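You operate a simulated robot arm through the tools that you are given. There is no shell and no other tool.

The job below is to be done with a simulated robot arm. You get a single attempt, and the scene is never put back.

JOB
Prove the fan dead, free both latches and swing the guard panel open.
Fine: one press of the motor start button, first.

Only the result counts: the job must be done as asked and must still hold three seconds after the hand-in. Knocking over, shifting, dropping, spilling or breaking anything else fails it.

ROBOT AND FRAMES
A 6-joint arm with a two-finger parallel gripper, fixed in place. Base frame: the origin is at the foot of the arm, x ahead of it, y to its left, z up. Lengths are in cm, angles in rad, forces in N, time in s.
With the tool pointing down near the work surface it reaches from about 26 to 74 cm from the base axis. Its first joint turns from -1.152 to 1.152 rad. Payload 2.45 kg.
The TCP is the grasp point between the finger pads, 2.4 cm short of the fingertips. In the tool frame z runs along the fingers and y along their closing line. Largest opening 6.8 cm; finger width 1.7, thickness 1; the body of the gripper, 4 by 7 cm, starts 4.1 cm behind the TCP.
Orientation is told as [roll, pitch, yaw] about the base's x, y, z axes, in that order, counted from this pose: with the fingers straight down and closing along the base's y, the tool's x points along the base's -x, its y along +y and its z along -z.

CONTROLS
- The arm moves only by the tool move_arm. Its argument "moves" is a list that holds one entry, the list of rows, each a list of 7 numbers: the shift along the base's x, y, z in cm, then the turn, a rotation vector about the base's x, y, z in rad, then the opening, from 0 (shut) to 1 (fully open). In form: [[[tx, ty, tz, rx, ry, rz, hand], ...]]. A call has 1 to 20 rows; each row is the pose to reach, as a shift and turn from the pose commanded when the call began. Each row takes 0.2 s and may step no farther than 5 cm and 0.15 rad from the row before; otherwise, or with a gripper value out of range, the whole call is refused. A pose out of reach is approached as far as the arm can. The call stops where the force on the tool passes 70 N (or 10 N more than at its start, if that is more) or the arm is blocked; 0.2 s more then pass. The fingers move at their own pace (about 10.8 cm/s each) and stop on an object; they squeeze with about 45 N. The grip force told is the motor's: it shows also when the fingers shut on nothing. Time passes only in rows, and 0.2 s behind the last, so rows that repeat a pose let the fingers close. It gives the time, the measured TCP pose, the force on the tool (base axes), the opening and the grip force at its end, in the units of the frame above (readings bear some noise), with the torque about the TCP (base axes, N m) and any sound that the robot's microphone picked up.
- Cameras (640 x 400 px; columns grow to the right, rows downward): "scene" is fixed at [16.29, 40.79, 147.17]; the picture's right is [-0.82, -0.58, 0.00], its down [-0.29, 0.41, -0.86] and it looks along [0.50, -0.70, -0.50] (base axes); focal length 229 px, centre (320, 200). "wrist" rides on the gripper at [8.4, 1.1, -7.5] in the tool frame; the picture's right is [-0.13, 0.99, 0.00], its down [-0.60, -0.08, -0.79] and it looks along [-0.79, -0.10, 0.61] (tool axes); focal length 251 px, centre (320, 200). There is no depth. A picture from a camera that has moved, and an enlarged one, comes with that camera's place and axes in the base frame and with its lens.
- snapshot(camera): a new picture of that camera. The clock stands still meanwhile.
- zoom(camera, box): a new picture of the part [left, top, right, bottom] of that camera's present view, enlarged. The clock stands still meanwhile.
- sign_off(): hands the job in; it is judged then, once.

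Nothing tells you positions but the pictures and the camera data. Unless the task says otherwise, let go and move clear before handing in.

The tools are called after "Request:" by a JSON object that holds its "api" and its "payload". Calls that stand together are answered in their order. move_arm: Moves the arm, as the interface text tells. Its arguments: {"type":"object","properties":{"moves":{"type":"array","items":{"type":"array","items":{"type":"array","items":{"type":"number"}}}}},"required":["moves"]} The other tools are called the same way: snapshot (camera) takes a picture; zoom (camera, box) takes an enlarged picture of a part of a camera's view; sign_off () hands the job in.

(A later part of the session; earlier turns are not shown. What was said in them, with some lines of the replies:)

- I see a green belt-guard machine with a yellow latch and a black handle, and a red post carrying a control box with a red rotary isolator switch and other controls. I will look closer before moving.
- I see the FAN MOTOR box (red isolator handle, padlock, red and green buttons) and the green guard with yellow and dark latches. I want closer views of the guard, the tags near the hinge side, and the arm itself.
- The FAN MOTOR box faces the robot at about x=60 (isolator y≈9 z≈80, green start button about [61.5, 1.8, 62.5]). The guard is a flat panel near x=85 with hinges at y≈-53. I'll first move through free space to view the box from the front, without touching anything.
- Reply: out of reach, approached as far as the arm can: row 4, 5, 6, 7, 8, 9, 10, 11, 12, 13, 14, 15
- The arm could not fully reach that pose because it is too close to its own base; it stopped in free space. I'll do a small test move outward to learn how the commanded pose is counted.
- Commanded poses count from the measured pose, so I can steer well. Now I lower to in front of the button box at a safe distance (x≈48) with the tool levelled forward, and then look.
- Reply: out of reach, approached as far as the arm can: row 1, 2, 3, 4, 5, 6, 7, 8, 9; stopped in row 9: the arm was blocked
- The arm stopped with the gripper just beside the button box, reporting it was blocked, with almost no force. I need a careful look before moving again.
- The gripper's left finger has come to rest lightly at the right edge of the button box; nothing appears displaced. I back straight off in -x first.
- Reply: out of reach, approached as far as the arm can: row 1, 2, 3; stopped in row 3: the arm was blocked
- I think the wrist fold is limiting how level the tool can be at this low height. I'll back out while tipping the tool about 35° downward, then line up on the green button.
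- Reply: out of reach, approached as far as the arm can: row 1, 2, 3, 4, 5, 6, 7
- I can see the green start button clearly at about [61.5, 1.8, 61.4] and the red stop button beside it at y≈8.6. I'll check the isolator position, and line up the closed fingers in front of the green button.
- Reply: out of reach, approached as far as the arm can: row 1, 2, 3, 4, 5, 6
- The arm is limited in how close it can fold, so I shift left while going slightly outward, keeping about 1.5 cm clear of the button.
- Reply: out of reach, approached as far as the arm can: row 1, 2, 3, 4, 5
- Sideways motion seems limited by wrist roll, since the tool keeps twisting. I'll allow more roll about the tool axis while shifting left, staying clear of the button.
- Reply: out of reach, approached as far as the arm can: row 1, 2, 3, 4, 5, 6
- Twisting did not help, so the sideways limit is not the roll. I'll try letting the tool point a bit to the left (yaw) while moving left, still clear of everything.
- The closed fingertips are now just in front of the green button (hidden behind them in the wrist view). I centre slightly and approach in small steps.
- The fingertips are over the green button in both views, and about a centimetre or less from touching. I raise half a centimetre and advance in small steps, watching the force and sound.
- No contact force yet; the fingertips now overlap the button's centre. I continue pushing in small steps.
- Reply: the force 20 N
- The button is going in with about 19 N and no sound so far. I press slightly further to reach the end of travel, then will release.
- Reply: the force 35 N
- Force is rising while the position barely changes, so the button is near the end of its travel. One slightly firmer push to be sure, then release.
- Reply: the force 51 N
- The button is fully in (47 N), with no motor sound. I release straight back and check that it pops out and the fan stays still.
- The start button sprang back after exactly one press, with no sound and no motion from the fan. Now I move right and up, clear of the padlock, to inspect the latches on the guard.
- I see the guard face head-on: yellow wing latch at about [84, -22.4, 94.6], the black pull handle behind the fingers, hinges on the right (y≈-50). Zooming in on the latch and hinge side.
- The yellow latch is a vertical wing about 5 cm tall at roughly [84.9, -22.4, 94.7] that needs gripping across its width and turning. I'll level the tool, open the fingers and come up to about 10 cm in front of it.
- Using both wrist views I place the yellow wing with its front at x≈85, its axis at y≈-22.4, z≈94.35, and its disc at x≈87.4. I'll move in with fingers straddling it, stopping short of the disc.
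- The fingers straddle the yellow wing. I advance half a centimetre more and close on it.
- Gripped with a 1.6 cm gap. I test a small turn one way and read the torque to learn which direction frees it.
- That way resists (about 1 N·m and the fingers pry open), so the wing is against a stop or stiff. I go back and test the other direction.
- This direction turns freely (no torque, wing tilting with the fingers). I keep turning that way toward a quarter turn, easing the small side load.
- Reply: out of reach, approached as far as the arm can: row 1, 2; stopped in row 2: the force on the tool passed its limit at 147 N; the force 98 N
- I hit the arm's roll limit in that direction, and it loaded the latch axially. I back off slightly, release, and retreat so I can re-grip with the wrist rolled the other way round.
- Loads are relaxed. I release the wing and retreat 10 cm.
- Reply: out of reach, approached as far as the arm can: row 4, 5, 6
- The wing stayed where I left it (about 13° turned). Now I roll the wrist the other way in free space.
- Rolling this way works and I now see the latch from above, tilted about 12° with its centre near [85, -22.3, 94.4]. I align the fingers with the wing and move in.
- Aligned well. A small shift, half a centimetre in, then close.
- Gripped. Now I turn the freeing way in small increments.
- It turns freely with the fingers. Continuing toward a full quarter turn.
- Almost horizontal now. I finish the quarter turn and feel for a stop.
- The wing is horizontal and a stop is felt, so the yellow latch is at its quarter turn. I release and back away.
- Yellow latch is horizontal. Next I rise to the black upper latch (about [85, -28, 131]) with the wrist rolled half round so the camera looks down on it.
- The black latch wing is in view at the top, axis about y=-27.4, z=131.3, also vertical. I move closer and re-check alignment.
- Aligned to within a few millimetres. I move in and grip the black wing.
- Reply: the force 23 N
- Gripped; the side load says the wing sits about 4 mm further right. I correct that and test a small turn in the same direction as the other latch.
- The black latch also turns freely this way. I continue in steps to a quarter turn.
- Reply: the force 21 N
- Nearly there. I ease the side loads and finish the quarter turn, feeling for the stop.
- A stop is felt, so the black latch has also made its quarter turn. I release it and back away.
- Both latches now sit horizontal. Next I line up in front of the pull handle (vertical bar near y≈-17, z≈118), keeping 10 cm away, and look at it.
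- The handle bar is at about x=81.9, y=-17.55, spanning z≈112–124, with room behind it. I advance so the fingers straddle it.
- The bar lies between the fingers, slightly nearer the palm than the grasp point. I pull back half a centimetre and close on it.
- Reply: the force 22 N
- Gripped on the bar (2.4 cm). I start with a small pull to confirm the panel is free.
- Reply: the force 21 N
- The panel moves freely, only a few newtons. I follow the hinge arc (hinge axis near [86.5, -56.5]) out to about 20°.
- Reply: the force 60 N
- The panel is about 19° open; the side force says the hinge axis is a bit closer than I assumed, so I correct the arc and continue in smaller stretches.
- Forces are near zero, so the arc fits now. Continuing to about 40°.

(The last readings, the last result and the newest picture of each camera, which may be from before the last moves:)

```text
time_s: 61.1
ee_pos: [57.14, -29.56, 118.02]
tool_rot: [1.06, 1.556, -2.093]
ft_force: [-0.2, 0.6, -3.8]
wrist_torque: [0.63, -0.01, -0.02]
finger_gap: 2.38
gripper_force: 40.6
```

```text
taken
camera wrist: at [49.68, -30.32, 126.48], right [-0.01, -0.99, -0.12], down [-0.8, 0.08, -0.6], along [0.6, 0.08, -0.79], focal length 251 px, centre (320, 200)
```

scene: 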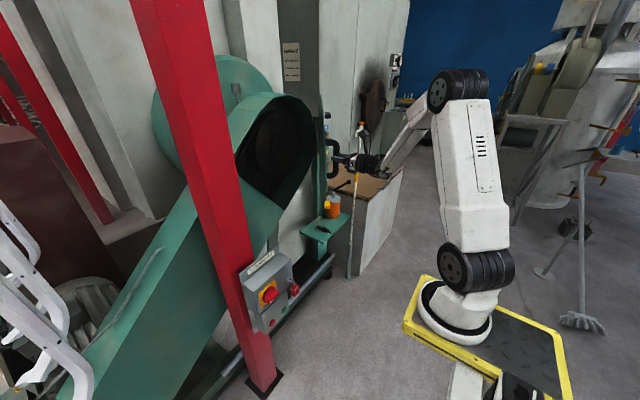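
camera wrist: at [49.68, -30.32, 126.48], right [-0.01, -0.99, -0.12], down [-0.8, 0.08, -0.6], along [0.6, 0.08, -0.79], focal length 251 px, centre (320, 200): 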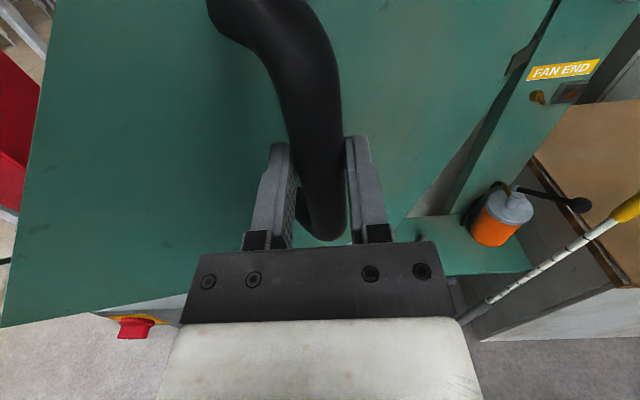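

About 40° open, all forces low. I continue along the arc to a little over 50°, watching for reach limits.

Request:
{"api": "move_arm", "payload": {"moves": [[[-1.5, -1.45, 0, 0, 0, 0, 0], [-2.8, -2.95, 0, 0, 0, 0, 0], [-4.1, -4.55, 0, 0, 0, 0, 0], [-5.2, -6.25, 0, 0, 0, 0, 0]]]}}

Request:
{"api": "snapshot", "payload": {"camera": "scene"}}

Request:
{"api": "snapshot", "payload": {"camera": "wrist"}}

```text
time_s: 62.1
ee_pos: [51.77, -35.82, 118.0]
tool_rot: [0.955, 1.555, -2.198]
ft_force: [-12.7, 9.1, -0.5]
wrist_torque: [0.56, -0.56, 0.04]
finger_gap: 2.35
gripper_force: 40.1
```

```text
taken
```

scene: 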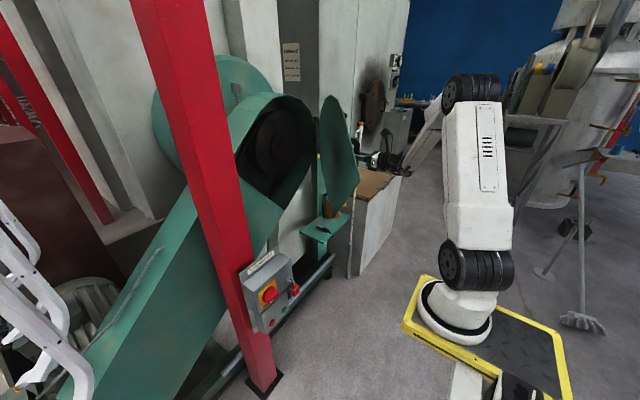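

```text
taken
camera wrist: at [44.49, -36.51, 126.49], right [-0.01, -0.99, -0.12], down [-0.8, 0.08, -0.6], along [0.6, 0.09, -0.79], focal length 251 px, centre (320, 200)
```

wrist: 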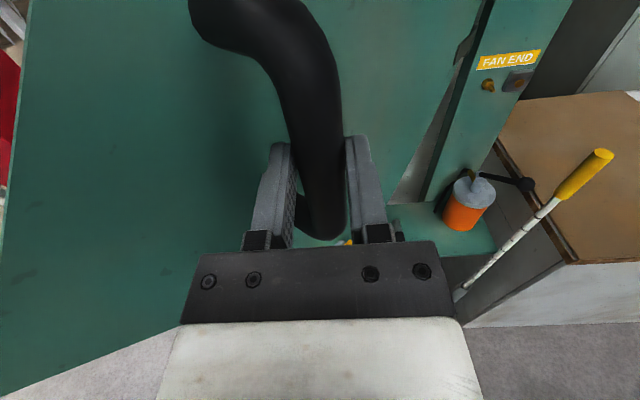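

About 52° open now and the panel's back face is visible from the scene camera. I continue along the arc in a few more small steps.

Request:
{"api": "move_arm", "payload": {"moves": [[[-1.1, -1.75, 0, 0, 0, 0, 0], [-2.0, -3.5, 0, 0, 0, 0, 0], [-2.9, -5.35, 0, 0, 0, 0, 0]]]}}

```text
time_s: 62.9
ee_pos: [48.98, -41.28, 118.0]
tool_rot: [1.115, 1.555, -2.04]
ft_force: [-8.2, 4.5, 2.3]
wrist_torque: [0.55, -0.08, -0.15]
finger_gap: 2.4
gripper_force: 39.7
```

About 61° and still easy. Continuing.

Request:
{"api": "move_arm", "payload": {"moves": [[[-0.75, -1.85, 0, 0, 0, 0, 0], [-1.45, -3.75, 0, 0, 0, 0, 0], [-2.05, -5.7, 0, 0, 0, 0, 0]]]}}

Request:
{"api": "snapshot", "payload": {"camera": "scene"}}

Request:
{"api": "snapshot", "payload": {"camera": "wrist"}}

```text
time_s: 63.7
ee_pos: [50.6, -44.62, 117.94]
tool_rot: [0.962, 1.555, -2.192]
ft_force: [-30.1, 11.2, 0.6]
wrist_torque: [0.62, -0.04, -0.12]
finger_gap: 2.37
gripper_force: 40.2
out of reach, approached as far as the arm can: row 1, 2, 3
```

```text
taken
```

scene: 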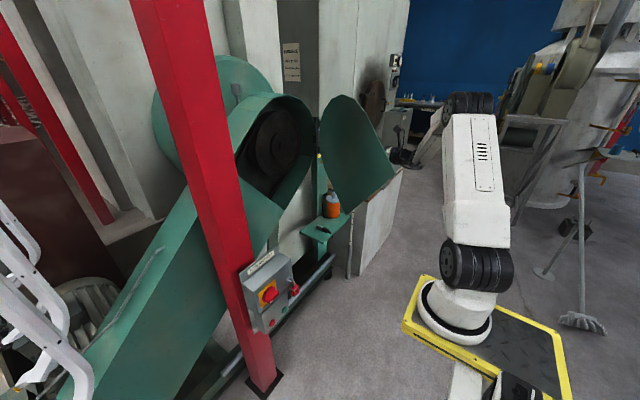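

```text
taken
camera wrist: at [43.25, -45.36, 126.33], right [-0.01, -0.99, -0.12], down [-0.8, 0.08, -0.6], along [0.6, 0.08, -0.79], focal length 251 px, centre (320, 200)
```

wrist: 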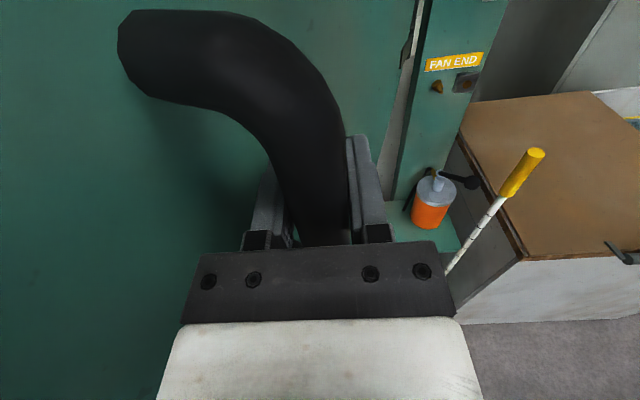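

The panel is about 66° open and the arm is at its reach limit with the tool square-on. I'll open the fingers, pivot the tool to point along the panel, and slide off the bar.

Request:
{"api": "move_arm", "payload": {"moves": [[[0, 0, 0, 0, 0, 0, 1], [0, 0, 0, 0, 0, 0, 1], [0, 0, 0, 0, 0, 0, 1]]]}}

Request:
{"api": "snapshot", "payload": {"camera": "wrist"}}

Request:
{"api": "zoom", "payload": {"camera": "scene", "box": [300, 80, 480, 220]}}

```text
time_s: 64.5
ee_pos: [50.79, -44.52, 117.87]
tool_rot: [1.016, 1.554, -2.139]
ft_force: [-0.4, 0.2, -0.3]
wrist_torque: [-0.01, 0.01, 0.0]
finger_gap: 6.78
gripper_force: 0.0
```

```text
taken
camera wrist: at [43.37, -45.35, 126.34], right [-0.01, -0.99, -0.12], down [-0.8, 0.08, -0.6], along [0.6, 0.08, -0.79], focal length 251 px, centre (320, 200)
```

wrist: 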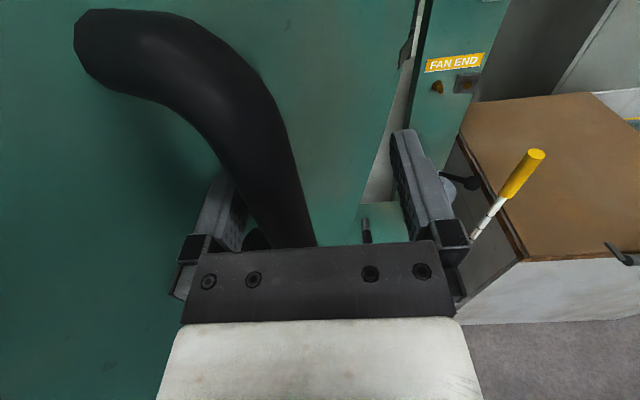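

```text
2.86 times, centred on (390, 150) of scene
camera zoom: at [16.29, 40.79, 147.17], right [-0.82, -0.58, 0.0], down [-0.29, 0.41, -0.86], along [0.5, -0.7, -0.5], focal length 655 px, centre (120, 343)
```

zoom: 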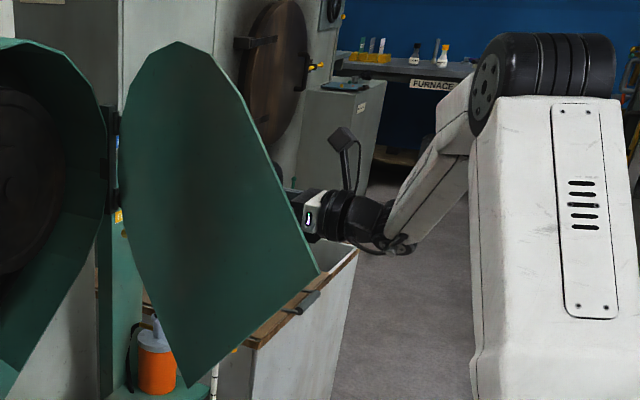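

The fingers are open and the panel holds at about 64°. I pivot the tool to lie parallel with the panel, then slide back off the handle.

Request:
{"api": "move_arm", "payload": {"moves": [[[-0.15, 0.05, 0, 0, 0, -0.11, 1], [-0.3, 0.1, 0, 0, 0, -0.22, 1], [-0.45, 0.15, 0, 0, 0, -0.33, 1], [-0.6, 0.2, 0, 0, 0, -0.436, 1], [-0.6, 0.2, 0, 0, 0, -0.436, 1]]]}}

Request:
{"api": "snapshot", "payload": {"camera": "wrist"}}

Request:
{"api": "zoom", "payload": {"camera": "scene", "box": [300, 80, 480, 220]}}

```text
time_s: 65.7
ee_pos: [50.13, -44.4, 117.97]
tool_rot: [0.99, 1.554, -2.603]
ft_force: [-0.4, -0.3, 0.9]
wrist_torque: [0.0, 0.02, -0.01]
finger_gap: 6.81
gripper_force: 0.1
```

```text
taken
camera wrist: at [43.07, -41.9, 126.42], right [-0.43, -0.89, -0.12], down [-0.69, 0.41, -0.6], along [0.58, -0.18, -0.79], focal length 251 px, centre (320, 200)
```

wrist: 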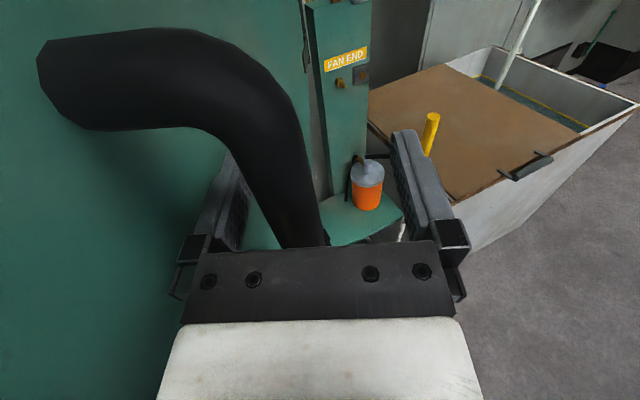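

```text
2.86 times, centred on (390, 150) of scene
camera zoom: at [16.28, 40.79, 147.17], right [-0.82, -0.58, 0.0], down [-0.29, 0.41, -0.86], along [0.5, -0.7, -0.5], focal length 655 px, centre (120, 343)
```

zoom: 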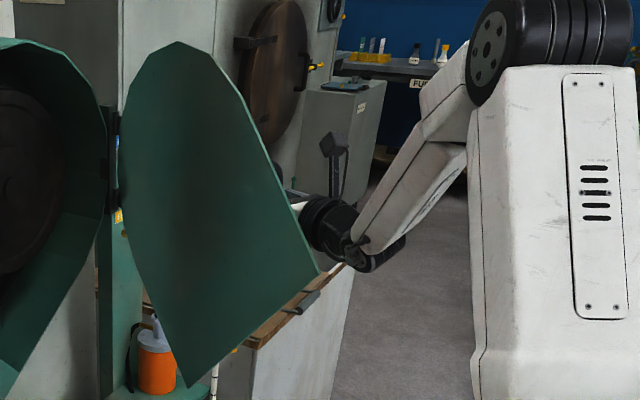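

The tool is parallel to the panel with the bar between open fingers and no contact force. I slide straight back off the bar.

Request:
{"api": "move_arm", "payload": {"moves": [[[-1.4, 0.65, 0, 0, 0, 0, 1], [-2.8, 1.3, 0, 0, 0, 0, 1], [-4.2, 1.95, 0, 0, 0, 0, 1], [-5.6, 2.6, 0, 0, 0, 0, 1], [-7.0, 3.25, 0, 0, 0, 0, 1]]]}}

Request:
{"api": "snapshot", "payload": {"camera": "wrist"}}

Request:
{"api": "zoom", "payload": {"camera": "scene", "box": [300, 80, 480, 220]}}

```text
time_s: 66.9
ee_pos: [43.31, -40.87, 118.03]
tool_rot: [1.021, 1.555, -2.573]
ft_force: [0.1, 0.2, 0.3]
wrist_torque: [-0.03, 0.0, -0.03]
finger_gap: 6.82
gripper_force: 0.0
out of reach, approached as far as the arm can: row 5
```

```text
taken
camera wrist: at [36.35, -38.42, 126.5], right [-0.43, -0.89, -0.12], down [-0.69, 0.41, -0.6], along [0.58, -0.18, -0.79], focal length 251 px, centre (320, 200)
```

wrist: 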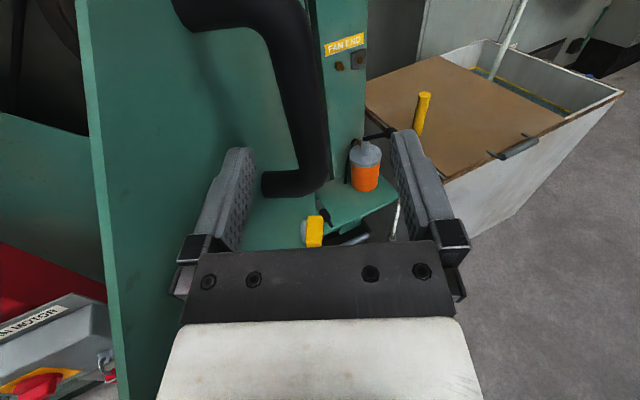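

```text
2.86 times, centred on (390, 150) of scene
camera zoom: at [16.29, 40.79, 147.17], right [-0.82, -0.58, 0.0], down [-0.29, 0.41, -0.86], along [0.5, -0.7, -0.5], focal length 655 px, centre (120, 343)
```

zoom: 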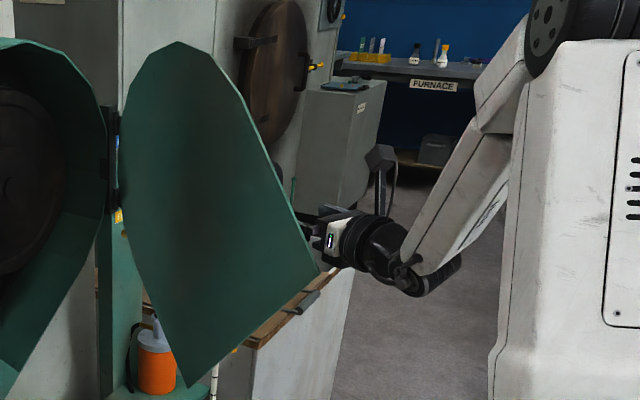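

The fingers are clear of the handle. I close them and raise above the panel's free corner, then swing over to its inner side.

Request:
{"api": "move_arm", "payload": {"moves": [[[0, 0.3, 4, 0, 0, 0, 0], [0, 0.6, 8, 0, 0, 0, 0], [0, 0.9, 12, 0, 0, 0, 0], [0, 1.2, 16, 0, 0, 0, 0], [0, 1.5, 20, 0, 0, 0, 0], [0, 1.5, 20, 0, 0, 0, 0]]]}}

Request:
{"api": "snapshot", "payload": {"camera": "scene"}}

Request:
{"api": "snapshot", "payload": {"camera": "wrist"}}

```text
time_s: 68.3
ee_pos: [43.64, -39.39, 137.98]
tool_rot: [0.979, 1.553, -2.611]
ft_force: [0.4, 0.4, -0.6]
wrist_torque: [-0.01, -0.01, 0.01]
finger_gap: 0.0
gripper_force: 23.4
```

```text
taken
```

scene: 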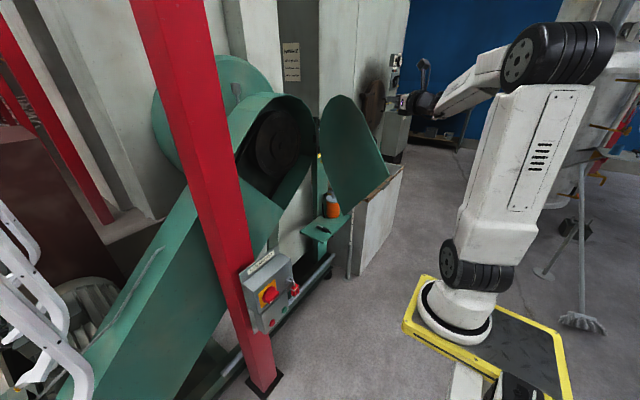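

```text
taken
camera wrist: at [36.5, -36.9, 146.37], right [-0.43, -0.89, -0.12], down [-0.69, 0.41, -0.6], along [0.58, -0.18, -0.79], focal length 251 px, centre (320, 200)
```

wrist: 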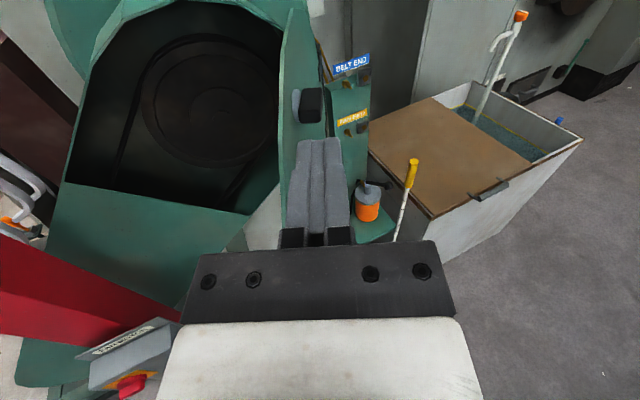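

From above I see the panel edge-on and the open housing behind it. I now swing the closed gripper over to the inner side, pointing it more to the right.

Request:
{"api": "move_arm", "payload": {"moves": [[[0.7, 3, 0, 0, 0, -0.1, 0], [1.4, 6, 0, 0, 0, -0.2, 0], [2, 9, 0, 0, 0, -0.3, 0], [2.7, 11, 0, 0, 0, -0.4, 0], [3.4, 12.4, 0, 0, 0, -0.5, 0], [3.4, 12.4, 0, 0, 0, -0.61, 0], [3.4, 12.4, 0, 0, 0, -0.61, 0]]]}}

Request:
{"api": "snapshot", "payload": {"camera": "scene"}}

Request:
{"api": "snapshot", "payload": {"camera": "wrist"}}

```text
time_s: 69.9
ee_pos: [34.4, -38.32, 141.95]
tool_rot: [0.435, 1.54, 2.587]
ft_force: [-1.0, 0.1, -1.2]
wrist_torque: [-0.03, 0.01, -0.01]
finger_gap: 0.01
gripper_force: 23.4
out of reach, approached as far as the arm can: row 3, 4, 5, 6, 7
```

```text
taken
```

scene: 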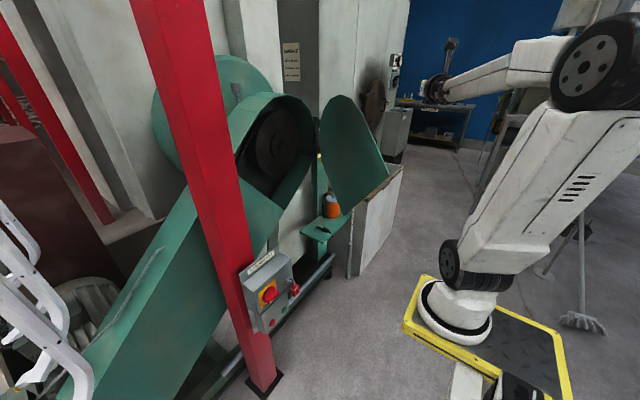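

```text
taken
camera wrist: at [29.64, -32.64, 150.55], right [-0.83, -0.54, -0.12], down [-0.38, 0.72, -0.58], along [0.4, -0.44, -0.8], focal length 251 px, centre (320, 200)
```

wrist: 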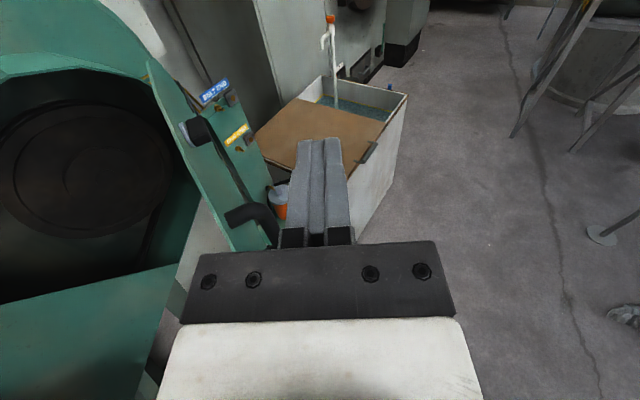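

The wrist cannot point that far right, so it ended up over in front at [34, -38, 142], clear of everything. I'll instead go over with the tool pointing down. First I swing back a little and then roll the wrist so the camera faces the robot side.

Request:
{"api": "move_arm", "payload": {"moves": [[[0.8, 1.5, 1, 0, 0, 0.1, 0], [1.6, 3, 2, 0, 0, 0.2, 0], [2.4, 4.5, 3, 0, 0, 0.3, 0], [2.4, 4.5, 3, 0, 0, 0.3, 0]]]}}

```text
time_s: 70.9
ee_pos: [37.71, -35.33, 144.99]
tool_rot: [0.425, 1.541, 2.88]
ft_force: [0.7, -0.2, -0.2]
wrist_torque: [0.02, 0.02, -0.01]
finger_gap: 0.0
gripper_force: 24.3
out of reach, approached as far as the arm can: row 1, 2, 3, 4
```

Request:
{"api": "move_arm", "payload": {"moves": [[[0.4, 0.3, 0.2, -0.114, 0.093, 0.004, 0], [0.8, 0.6, 0.4, -0.227, 0.186, 0.008, 0], [1.2, 0.9, 0.6, -0.341, 0.28, 0.012, 0], [1.6, 1.2, 0.8, -0.454, 0.373, 0.016, 0], [2, 1.5, 1, -0.568, 0.466, 0.02, 0], [2.4, 1.8, 1, -0.682, 0.559, 0.024, 0], [2.8, 2.1, 1, -0.795, 0.652, 0.028, 0], [3.2, 2.4, 1, -0.909, 0.746, 0.032, 0], [3.6, 2.7, 1, -1.023, 0.839, 0.036, 0], [4, 3, 1, -1.136, 0.932, 0.04, 0], [4, 3, 1, -1.25, 1.025, 0.044, 0], [4, 3, 1, -1.363, 1.118, 0.048, 0], [4, 3, 1, -1.477, 1.212, 0.052, 0], [4, 3, 1, -1.591, 1.305, 0.056, 0], [4, 3, 1, -1.704, 1.398, 0.06, 0], [4, 3, 1, -1.818, 1.491, 0.064, 0], [4, 3, 1, -1.931, 1.584, 0.067, 0], [4, 3, 1, -2.045, 1.678, 0.071, 0], [4, 3, 1, -2.159, 1.771, 0.075, 0], [4, 3, 1, -2.272, 1.864, 0.079, 0]]]}}

Request:
{"api": "snapshot", "payload": {"camera": "scene"}}

Request:
{"api": "snapshot", "payload": {"camera": "wrist"}}

```text
time_s: 75.1
ee_pos: [41.78, -32.8, 145.96]
tool_rot: [1.429, -1.383, -2.117]
ft_force: [0.8, 1.6, 0.6]
wrist_torque: [0.01, 0.01, -0.02]
finger_gap: 0.0
gripper_force: 22.7
out of reach, approached as far as the arm can: row 12, 17, 19, 20
```

```text
taken
```

scene: 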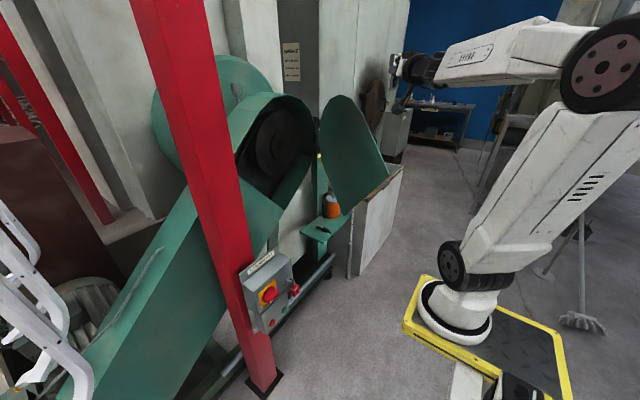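

```text
taken
camera wrist: at [37.61, -25.66, 138.2], right [0.61, 0.73, 0.31], down [-0.72, 0.35, 0.6], along [0.33, -0.59, 0.74], focal length 251 px, centre (320, 200)
```

wrist: 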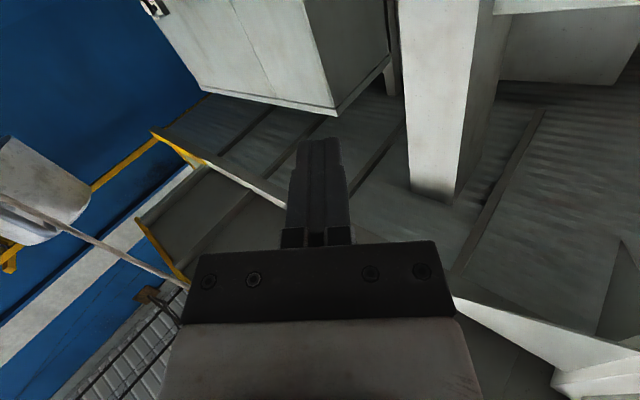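

The wrist is now rolled with the camera on the robot side. Next I tip the tool down (about 30° off vertical) and move above the space on the panel's inner side.

Request:
{"api": "move_arm", "payload": {"moves": [[[0.9, 0.35, 0, 0.0725, 0.11, 0.0016, 0], [1.8, 0.7, 0, 0.145, 0.22, 0.003, 0], [2.7, 1.05, 0, 0.2175, 0.33, 0.0047, 0], [3.6, 1.4, 0, 0.29, 0.441, 0.006, 0], [4.5, 1.75, 0, 0.3625, 0.551, 0.008, 0], [5.4, 2.1, 0, 0.435, 0.661, 0.009, 0], [6.3, 2.45, 0, 0.5075, 0.771, 0.011, 0], [7.2, 2.8, -2, 0.58, 0.8815, 0.0125, 0], [7.2, 2.8, -5, 0.58, 0.8815, 0.0125, 0], [7.2, 2.8, -5, 0.58, 0.8815, 0.0125, 0]]]}}

Request:
{"api": "snapshot", "payload": {"camera": "scene"}}

Request:
{"api": "snapshot", "payload": {"camera": "wrist"}}

```text
time_s: 77.3
ee_pos: [49.2, -29.75, 140.98]
tool_rot: [0.006, -0.497, -0.793]
ft_force: [-1.1, 0.4, -0.9]
wrist_torque: [0.02, 0.0, -0.01]
finger_gap: 0.0
gripper_force: 23.7
out of reach, approached as far as the arm can: row 1, 2
```

```text
taken
```

scene: 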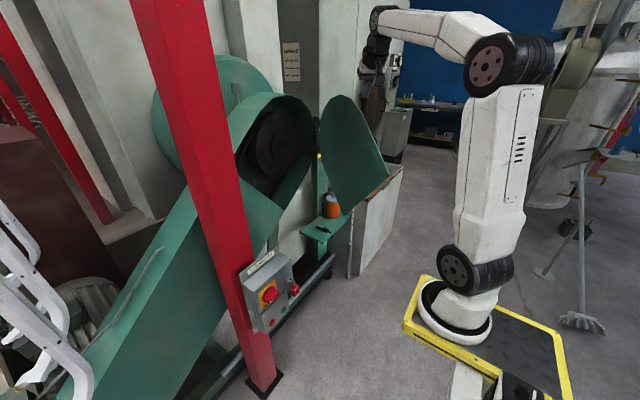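

```text
taken
camera wrist: at [42.3, -21.05, 143.54], right [0.78, 0.62, 0.07], down [0.05, -0.17, 0.98], along [0.62, -0.77, -0.16], focal length 251 px, centre (320, 200)
```

wrist: 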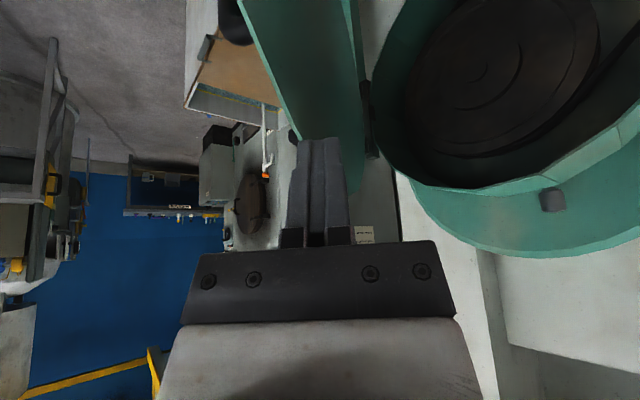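

The tool now points down on the panel's inner side, a few centimetres clear of it. I lower the fingertips behind the panel's upper edge.

Request:
{"api": "move_arm", "payload": {"moves": [[[0, 0.5, -4, 0, 0, 0, 0], [0, 0.5, -8, 0, 0, 0, 0], [0, 0.5, -12, 0, 0, 0, 0], [0, 0.5, -16, 0, 0, 0, 0], [0, 0.5, -19, 0, 0, 0, 0], [0, 0.5, -21.5, 0, 0, 0, 0]]]}}

Request:
{"api": "zoom", "payload": {"camera": "scene", "box": [280, 60, 480, 240]}}

Request:
{"api": "snapshot", "payload": {"camera": "wrist"}}

```text
time_s: 78.7
ee_pos: [49.02, -29.32, 119.55]
tool_rot: [0.006, -0.498, -0.792]
ft_force: [0.0, 0.0, 0.7]
wrist_torque: [0.01, -0.01, 0.01]
finger_gap: 0.01
gripper_force: 23.9
```

```text
2.22 times, centred on (380, 150) of scene
camera zoom: at [16.29, 40.79, 147.17], right [-0.82, -0.58, 0.0], down [-0.29, 0.41, -0.86], along [0.5, -0.7, -0.5], focal length 509 px, centre (187, 311)
```

zoom: 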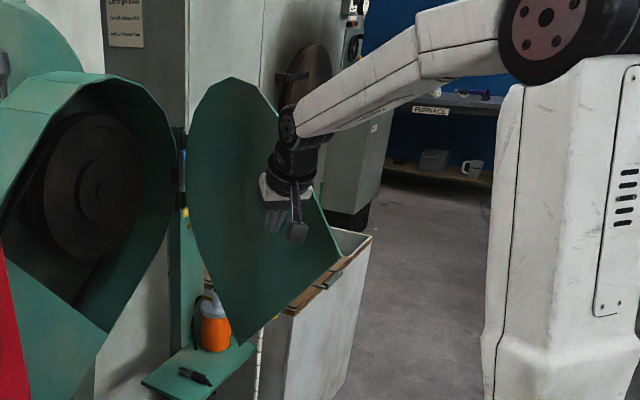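

```text
taken
camera wrist: at [42.15, -20.66, 122.06], right [0.78, 0.62, 0.07], down [0.05, -0.17, 0.98], along [0.62, -0.77, -0.16], focal length 251 px, centre (320, 200)
```

wrist: 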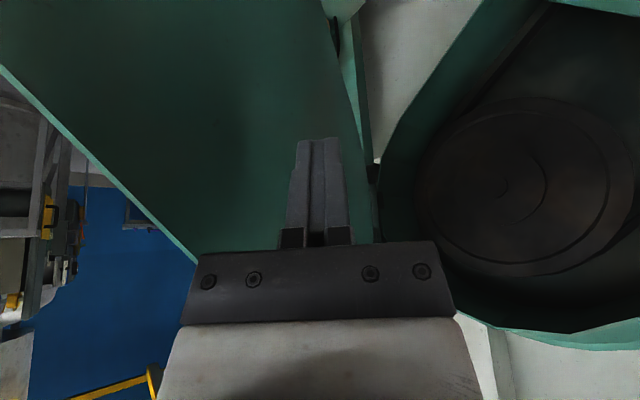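

The closed fingers sit behind the panel's upper edge on the inner side. I push gently along the opening arc.

Request:
{"api": "move_arm", "payload": {"moves": [[[-0.4, -1.5, 0, 0, 0, 0, 0], [-0.7, -3, 0, 0, 0, 0, 0], [-0.9, -4.1, 0, 0, 0, 0, 0], [-1.6, -5.4, 0, 0, 0, 0, 0], [-2.4, -6.6, 0, 0, 0, 0, 0], [-3.1, -7.9, 0, 0, 0, 0, 0]]]}}

Request:
{"api": "zoom", "payload": {"camera": "scene", "box": [280, 60, 480, 240]}}

```text
time_s: 80.1
ee_pos: [45.96, -37.37, 119.46]
tool_rot: [0.007, -0.499, -0.793]
ft_force: [0.0, 0.4, -0.8]
wrist_torque: [0.01, 0.04, 0.05]
finger_gap: 0.0
gripper_force: 22.8
```

```text
2.22 times, centred on (380, 150) of scene
camera zoom: at [16.28, 40.79, 147.17], right [-0.82, -0.58, 0.0], down [-0.29, 0.41, -0.86], along [0.5, -0.7, -0.5], focal length 509 px, centre (187, 311)
```

zoom: 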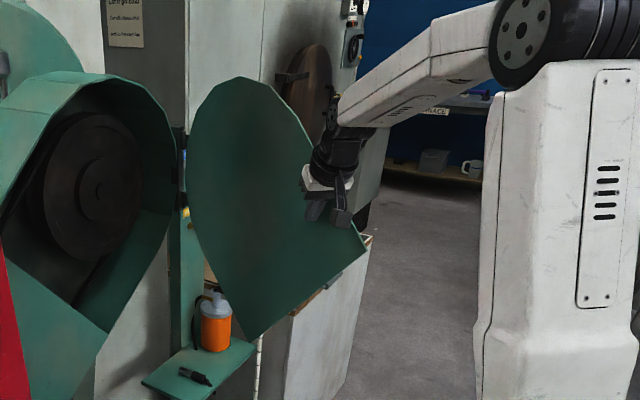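

The panel is swinging further with almost no force. I continue the arc.

Request:
{"api": "move_arm", "payload": {"moves": [[[-0.8, -1.7, 0, 0, 0, 0, 0], [-1.5, -3.4, 0, 0, 0, 0, 0], [-2.1, -5.1, 0, 0, 0, 0, 0], [-2.7, -6.9, 0, 0, 0, 0, 0]]]}}

Request:
{"api": "zoom", "payload": {"camera": "scene", "box": [280, 60, 480, 240]}}

Request:
{"api": "snapshot", "payload": {"camera": "wrist"}}

```text
time_s: 81.1
ee_pos: [43.34, -44.37, 119.39]
tool_rot: [0.008, -0.497, -0.793]
ft_force: [0.0, 0.8, 0.2]
wrist_torque: [-0.01, 0.0, 0.0]
finger_gap: 0.01
gripper_force: 23.0
```

```text
2.22 times, centred on (380, 150) of scene
camera zoom: at [16.28, 40.79, 147.17], right [-0.82, -0.58, 0.0], down [-0.29, 0.41, -0.86], along [0.5, -0.7, -0.5], focal length 509 px, centre (187, 311)
```

zoom: 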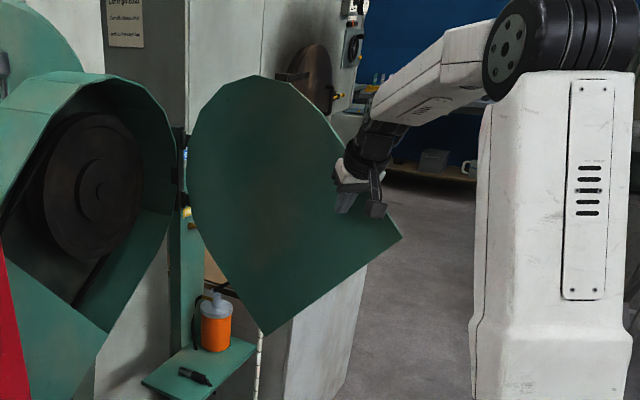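

```text
taken
camera wrist: at [36.37, -35.64, 122.0], right [0.78, 0.62, 0.07], down [0.05, -0.17, 0.98], along [0.62, -0.77, -0.16], focal length 251 px, centre (320, 200)
```

wrist: 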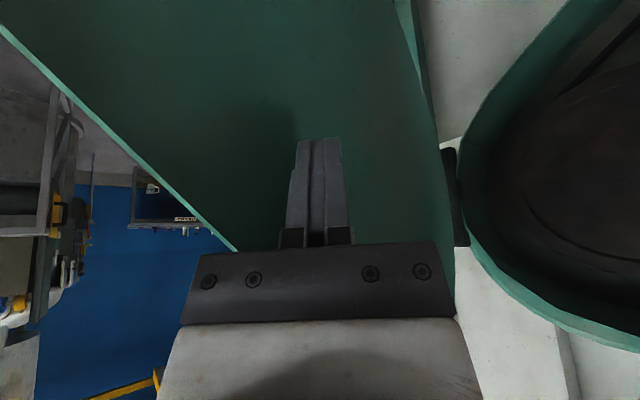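

The panel is now around 80–85° open. A little more push toward a right angle.

Request:
{"api": "move_arm", "payload": {"moves": [[[-0.5, -1.8, 0, 0, 0, 0, 0], [-0.9, -3.6, 0, 0, 0, 0, 0], [-1.2, -5.2, 0, 0, 0, 0, 0]]]}}

Request:
{"api": "zoom", "payload": {"camera": "scene", "box": [280, 60, 480, 240]}}

```text
time_s: 81.9
ee_pos: [42.05, -49.57, 119.48]
tool_rot: [0.006, -0.498, -0.794]
ft_force: [-0.2, 1.4, -0.6]
wrist_torque: [-0.08, -0.04, -0.03]
finger_gap: 0.0
gripper_force: 23.7
```

```text
2.22 times, centred on (380, 150) of scene
camera zoom: at [16.28, 40.79, 147.17], right [-0.82, -0.58, 0.0], down [-0.29, 0.41, -0.86], along [0.5, -0.7, -0.5], focal length 509 px, centre (187, 311)
```

zoom: 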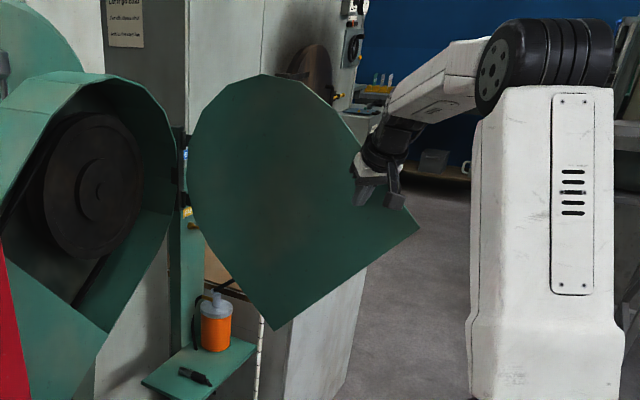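

The panel is at about 90° or a touch more. I now back the gripper away from it and rise clear.

Request:
{"api": "move_arm", "payload": {"moves": [[[0.3, 2, 0, 0, 0, 0, 0], [0.6, 5, 1, 0, 0, 0, 0], [1, 8, 4, 0, 0, 0, 0], [1, 11, 8, 0, 0, 0, 0], [1, 14, 12, 0, 0, 0, 0], [1, 17, 16, 0, 0, 0, 0], [1, 20, 20, 0, 0, 0, 0], [1, 22, 22, 0, 0, 0, 0], [1, 22, 22, 0, 0, 0, 0]]]}}

Request:
{"api": "snapshot", "payload": {"camera": "scene"}}

Request:
{"api": "zoom", "payload": {"camera": "scene", "box": [280, 60, 480, 240]}}

Request:
{"api": "snapshot", "payload": {"camera": "wrist"}}

```text
time_s: 83.9
ee_pos: [43.08, -27.52, 141.67]
tool_rot: [0.007, -0.499, -0.793]
ft_force: [-1.0, 0.1, 0.7]
wrist_torque: [-0.01, -0.03, 0.02]
finger_gap: 0.01
gripper_force: 23.3
```

```text
taken
```

scene: 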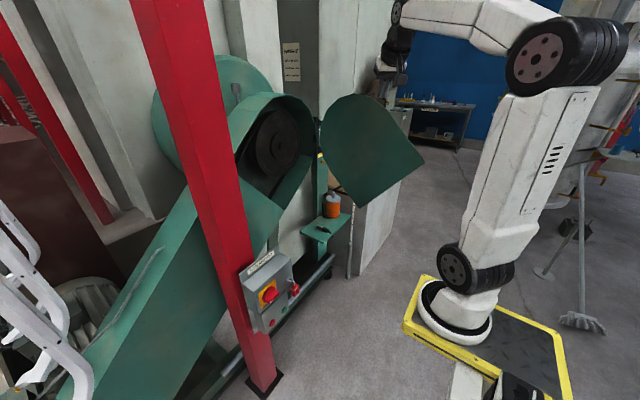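

```text
2.22 times, centred on (380, 150) of scene
camera zoom: at [16.28, 40.79, 147.17], right [-0.82, -0.58, 0.0], down [-0.29, 0.41, -0.86], along [0.5, -0.7, -0.5], focal length 509 px, centre (187, 311)
```

zoom: 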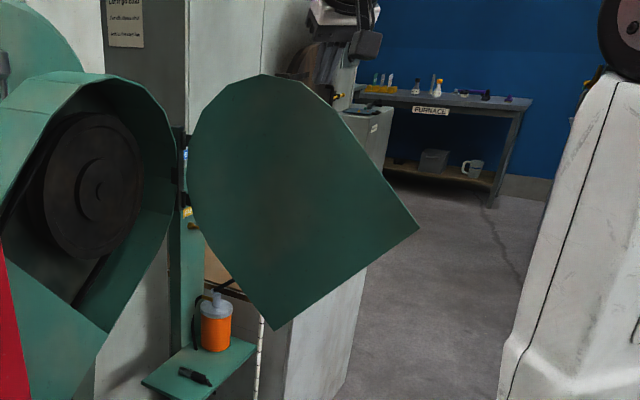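

```text
taken
camera wrist: at [36.25, -18.92, 144.14], right [0.78, 0.62, 0.07], down [0.05, -0.17, 0.98], along [0.62, -0.77, -0.16], focal length 251 px, centre (320, 200)
```

wrist: 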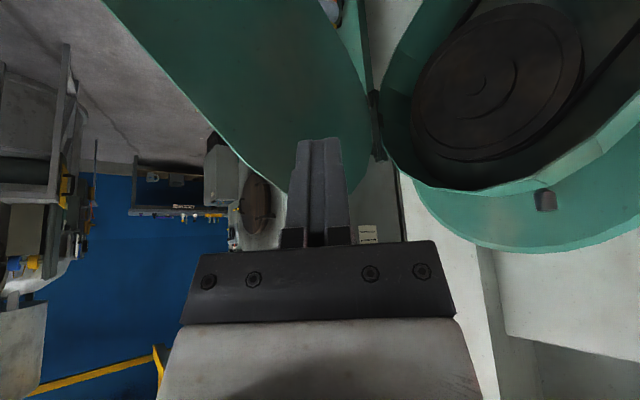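

The panel stands open at about 90°, the hand is clear, and the padlock, isolator, grease gun, marker and pole look untouched. I'll wait a moment to confirm that nothing drifts.

Request:
{"api": "move_arm", "payload": {"moves": [[[0, 0.5, 1, 0, 0, 0, 0], [0, 0.5, 1, 0, 0, 0, 0], [0, 0.5, 1, 0, 0, 0, 0], [0, 0.5, 1, 0, 0, 0, 0], [0, 0.5, 1, 0, 0, 0, 0], [0, 0.5, 1, 0, 0, 0, 0], [0, 0.5, 1, 0, 0, 0, 0], [0, 0.5, 1, 0, 0, 0, 0], [0, 0.5, 1, 0, 0, 0, 0], [0, 0.5, 1, 0, 0, 0, 0], [0, 0.5, 1, 0, 0, 0, 0], [0, 0.5, 1, 0, 0, 0, 0]]]}}

Request:
{"api": "zoom", "payload": {"camera": "scene", "box": [280, 60, 480, 240]}}

Request:
{"api": "zoom", "payload": {"camera": "scene", "box": [220, 230, 380, 340]}}

```text
time_s: 86.5
ee_pos: [43.05, -26.97, 142.5]
tool_rot: [0.008, -0.499, -0.791]
ft_force: [0.7, -0.3, 0.5]
wrist_torque: [0.03, 0.03, 0.03]
finger_gap: 0.0
gripper_force: 23.4
```

```text
2.22 times, centred on (380, 150) of scene
camera zoom: at [16.29, 40.79, 147.17], right [-0.82, -0.58, 0.0], down [-0.29, 0.41, -0.86], along [0.5, -0.7, -0.5], focal length 509 px, centre (187, 311)
```

zoom: 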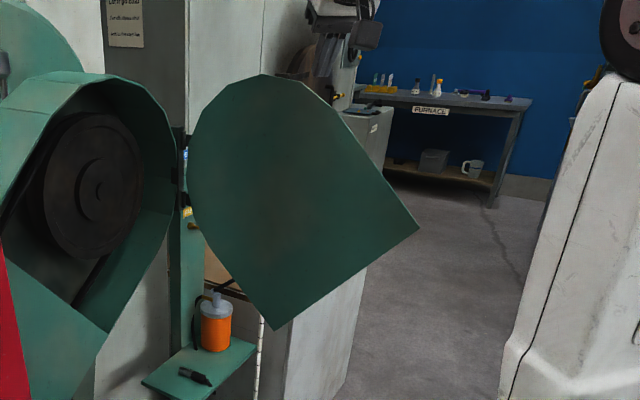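

```text
3.64 times, centred on (300, 285) of scene
camera zoom: at [16.29, 40.79, 147.17], right [-0.82, -0.58, 0.0], down [-0.29, 0.41, -0.86], along [0.5, -0.7, -0.5], focal length 834 px, centre (393, -109)
```

zoom: 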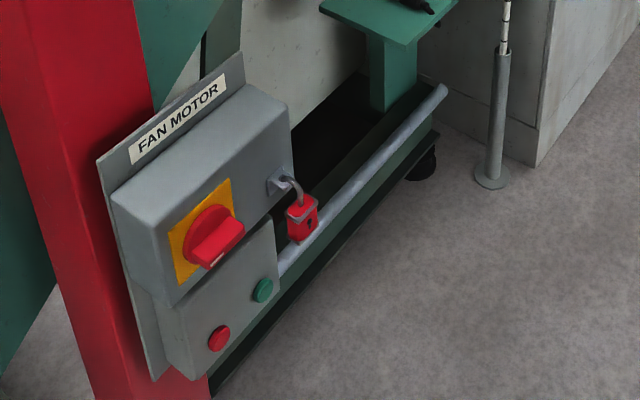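

The panel has not moved over the last couple of seconds, the fan pulley is still, and the isolator, padlock, buttons and nearby items look unchanged. Start was pressed once before anything else, both latches are freed, the panel is open and the hand is clear, so I'm handing in.

Request:
{"api": "sign_off", "payload": {}}

```text
The job is handed in.
```

The job is handed in. The fan is proved dead, both latches are free and the guard panel stands open at roughly 90°.

- **Fan check:** I pressed the green start button once, before touching the guard. It went fully in and sprang back. The microphone picked up no sound and the fan did not move. I left the isolator and padlock alone.
- **Latches:** I gave the yellow lower latch and the black upper latch a quarter turn each, both to a stop. Both were horizontal when I last had them in view, before the panel swung round.
- **Panel:** I pulled it by the handle to about 65°, then pushed it the rest of the way from the inside. It held still for more than two seconds after I moved the hand clear.

Two unplanned contacts happened on the way:

- **Button box:** A finger rested lightly against the edge of the box while I was lining up.
- **Yellow latch:** My first grip hit the wrist's roll limit and briefly pushed on the latch with up to 147 N. I backed off, re-gripped and turned it normally.

Nothing looked moved or damaged by either. In the last pictures the grease gun, marker, pole stand, isolator and padlock all looked unchanged.
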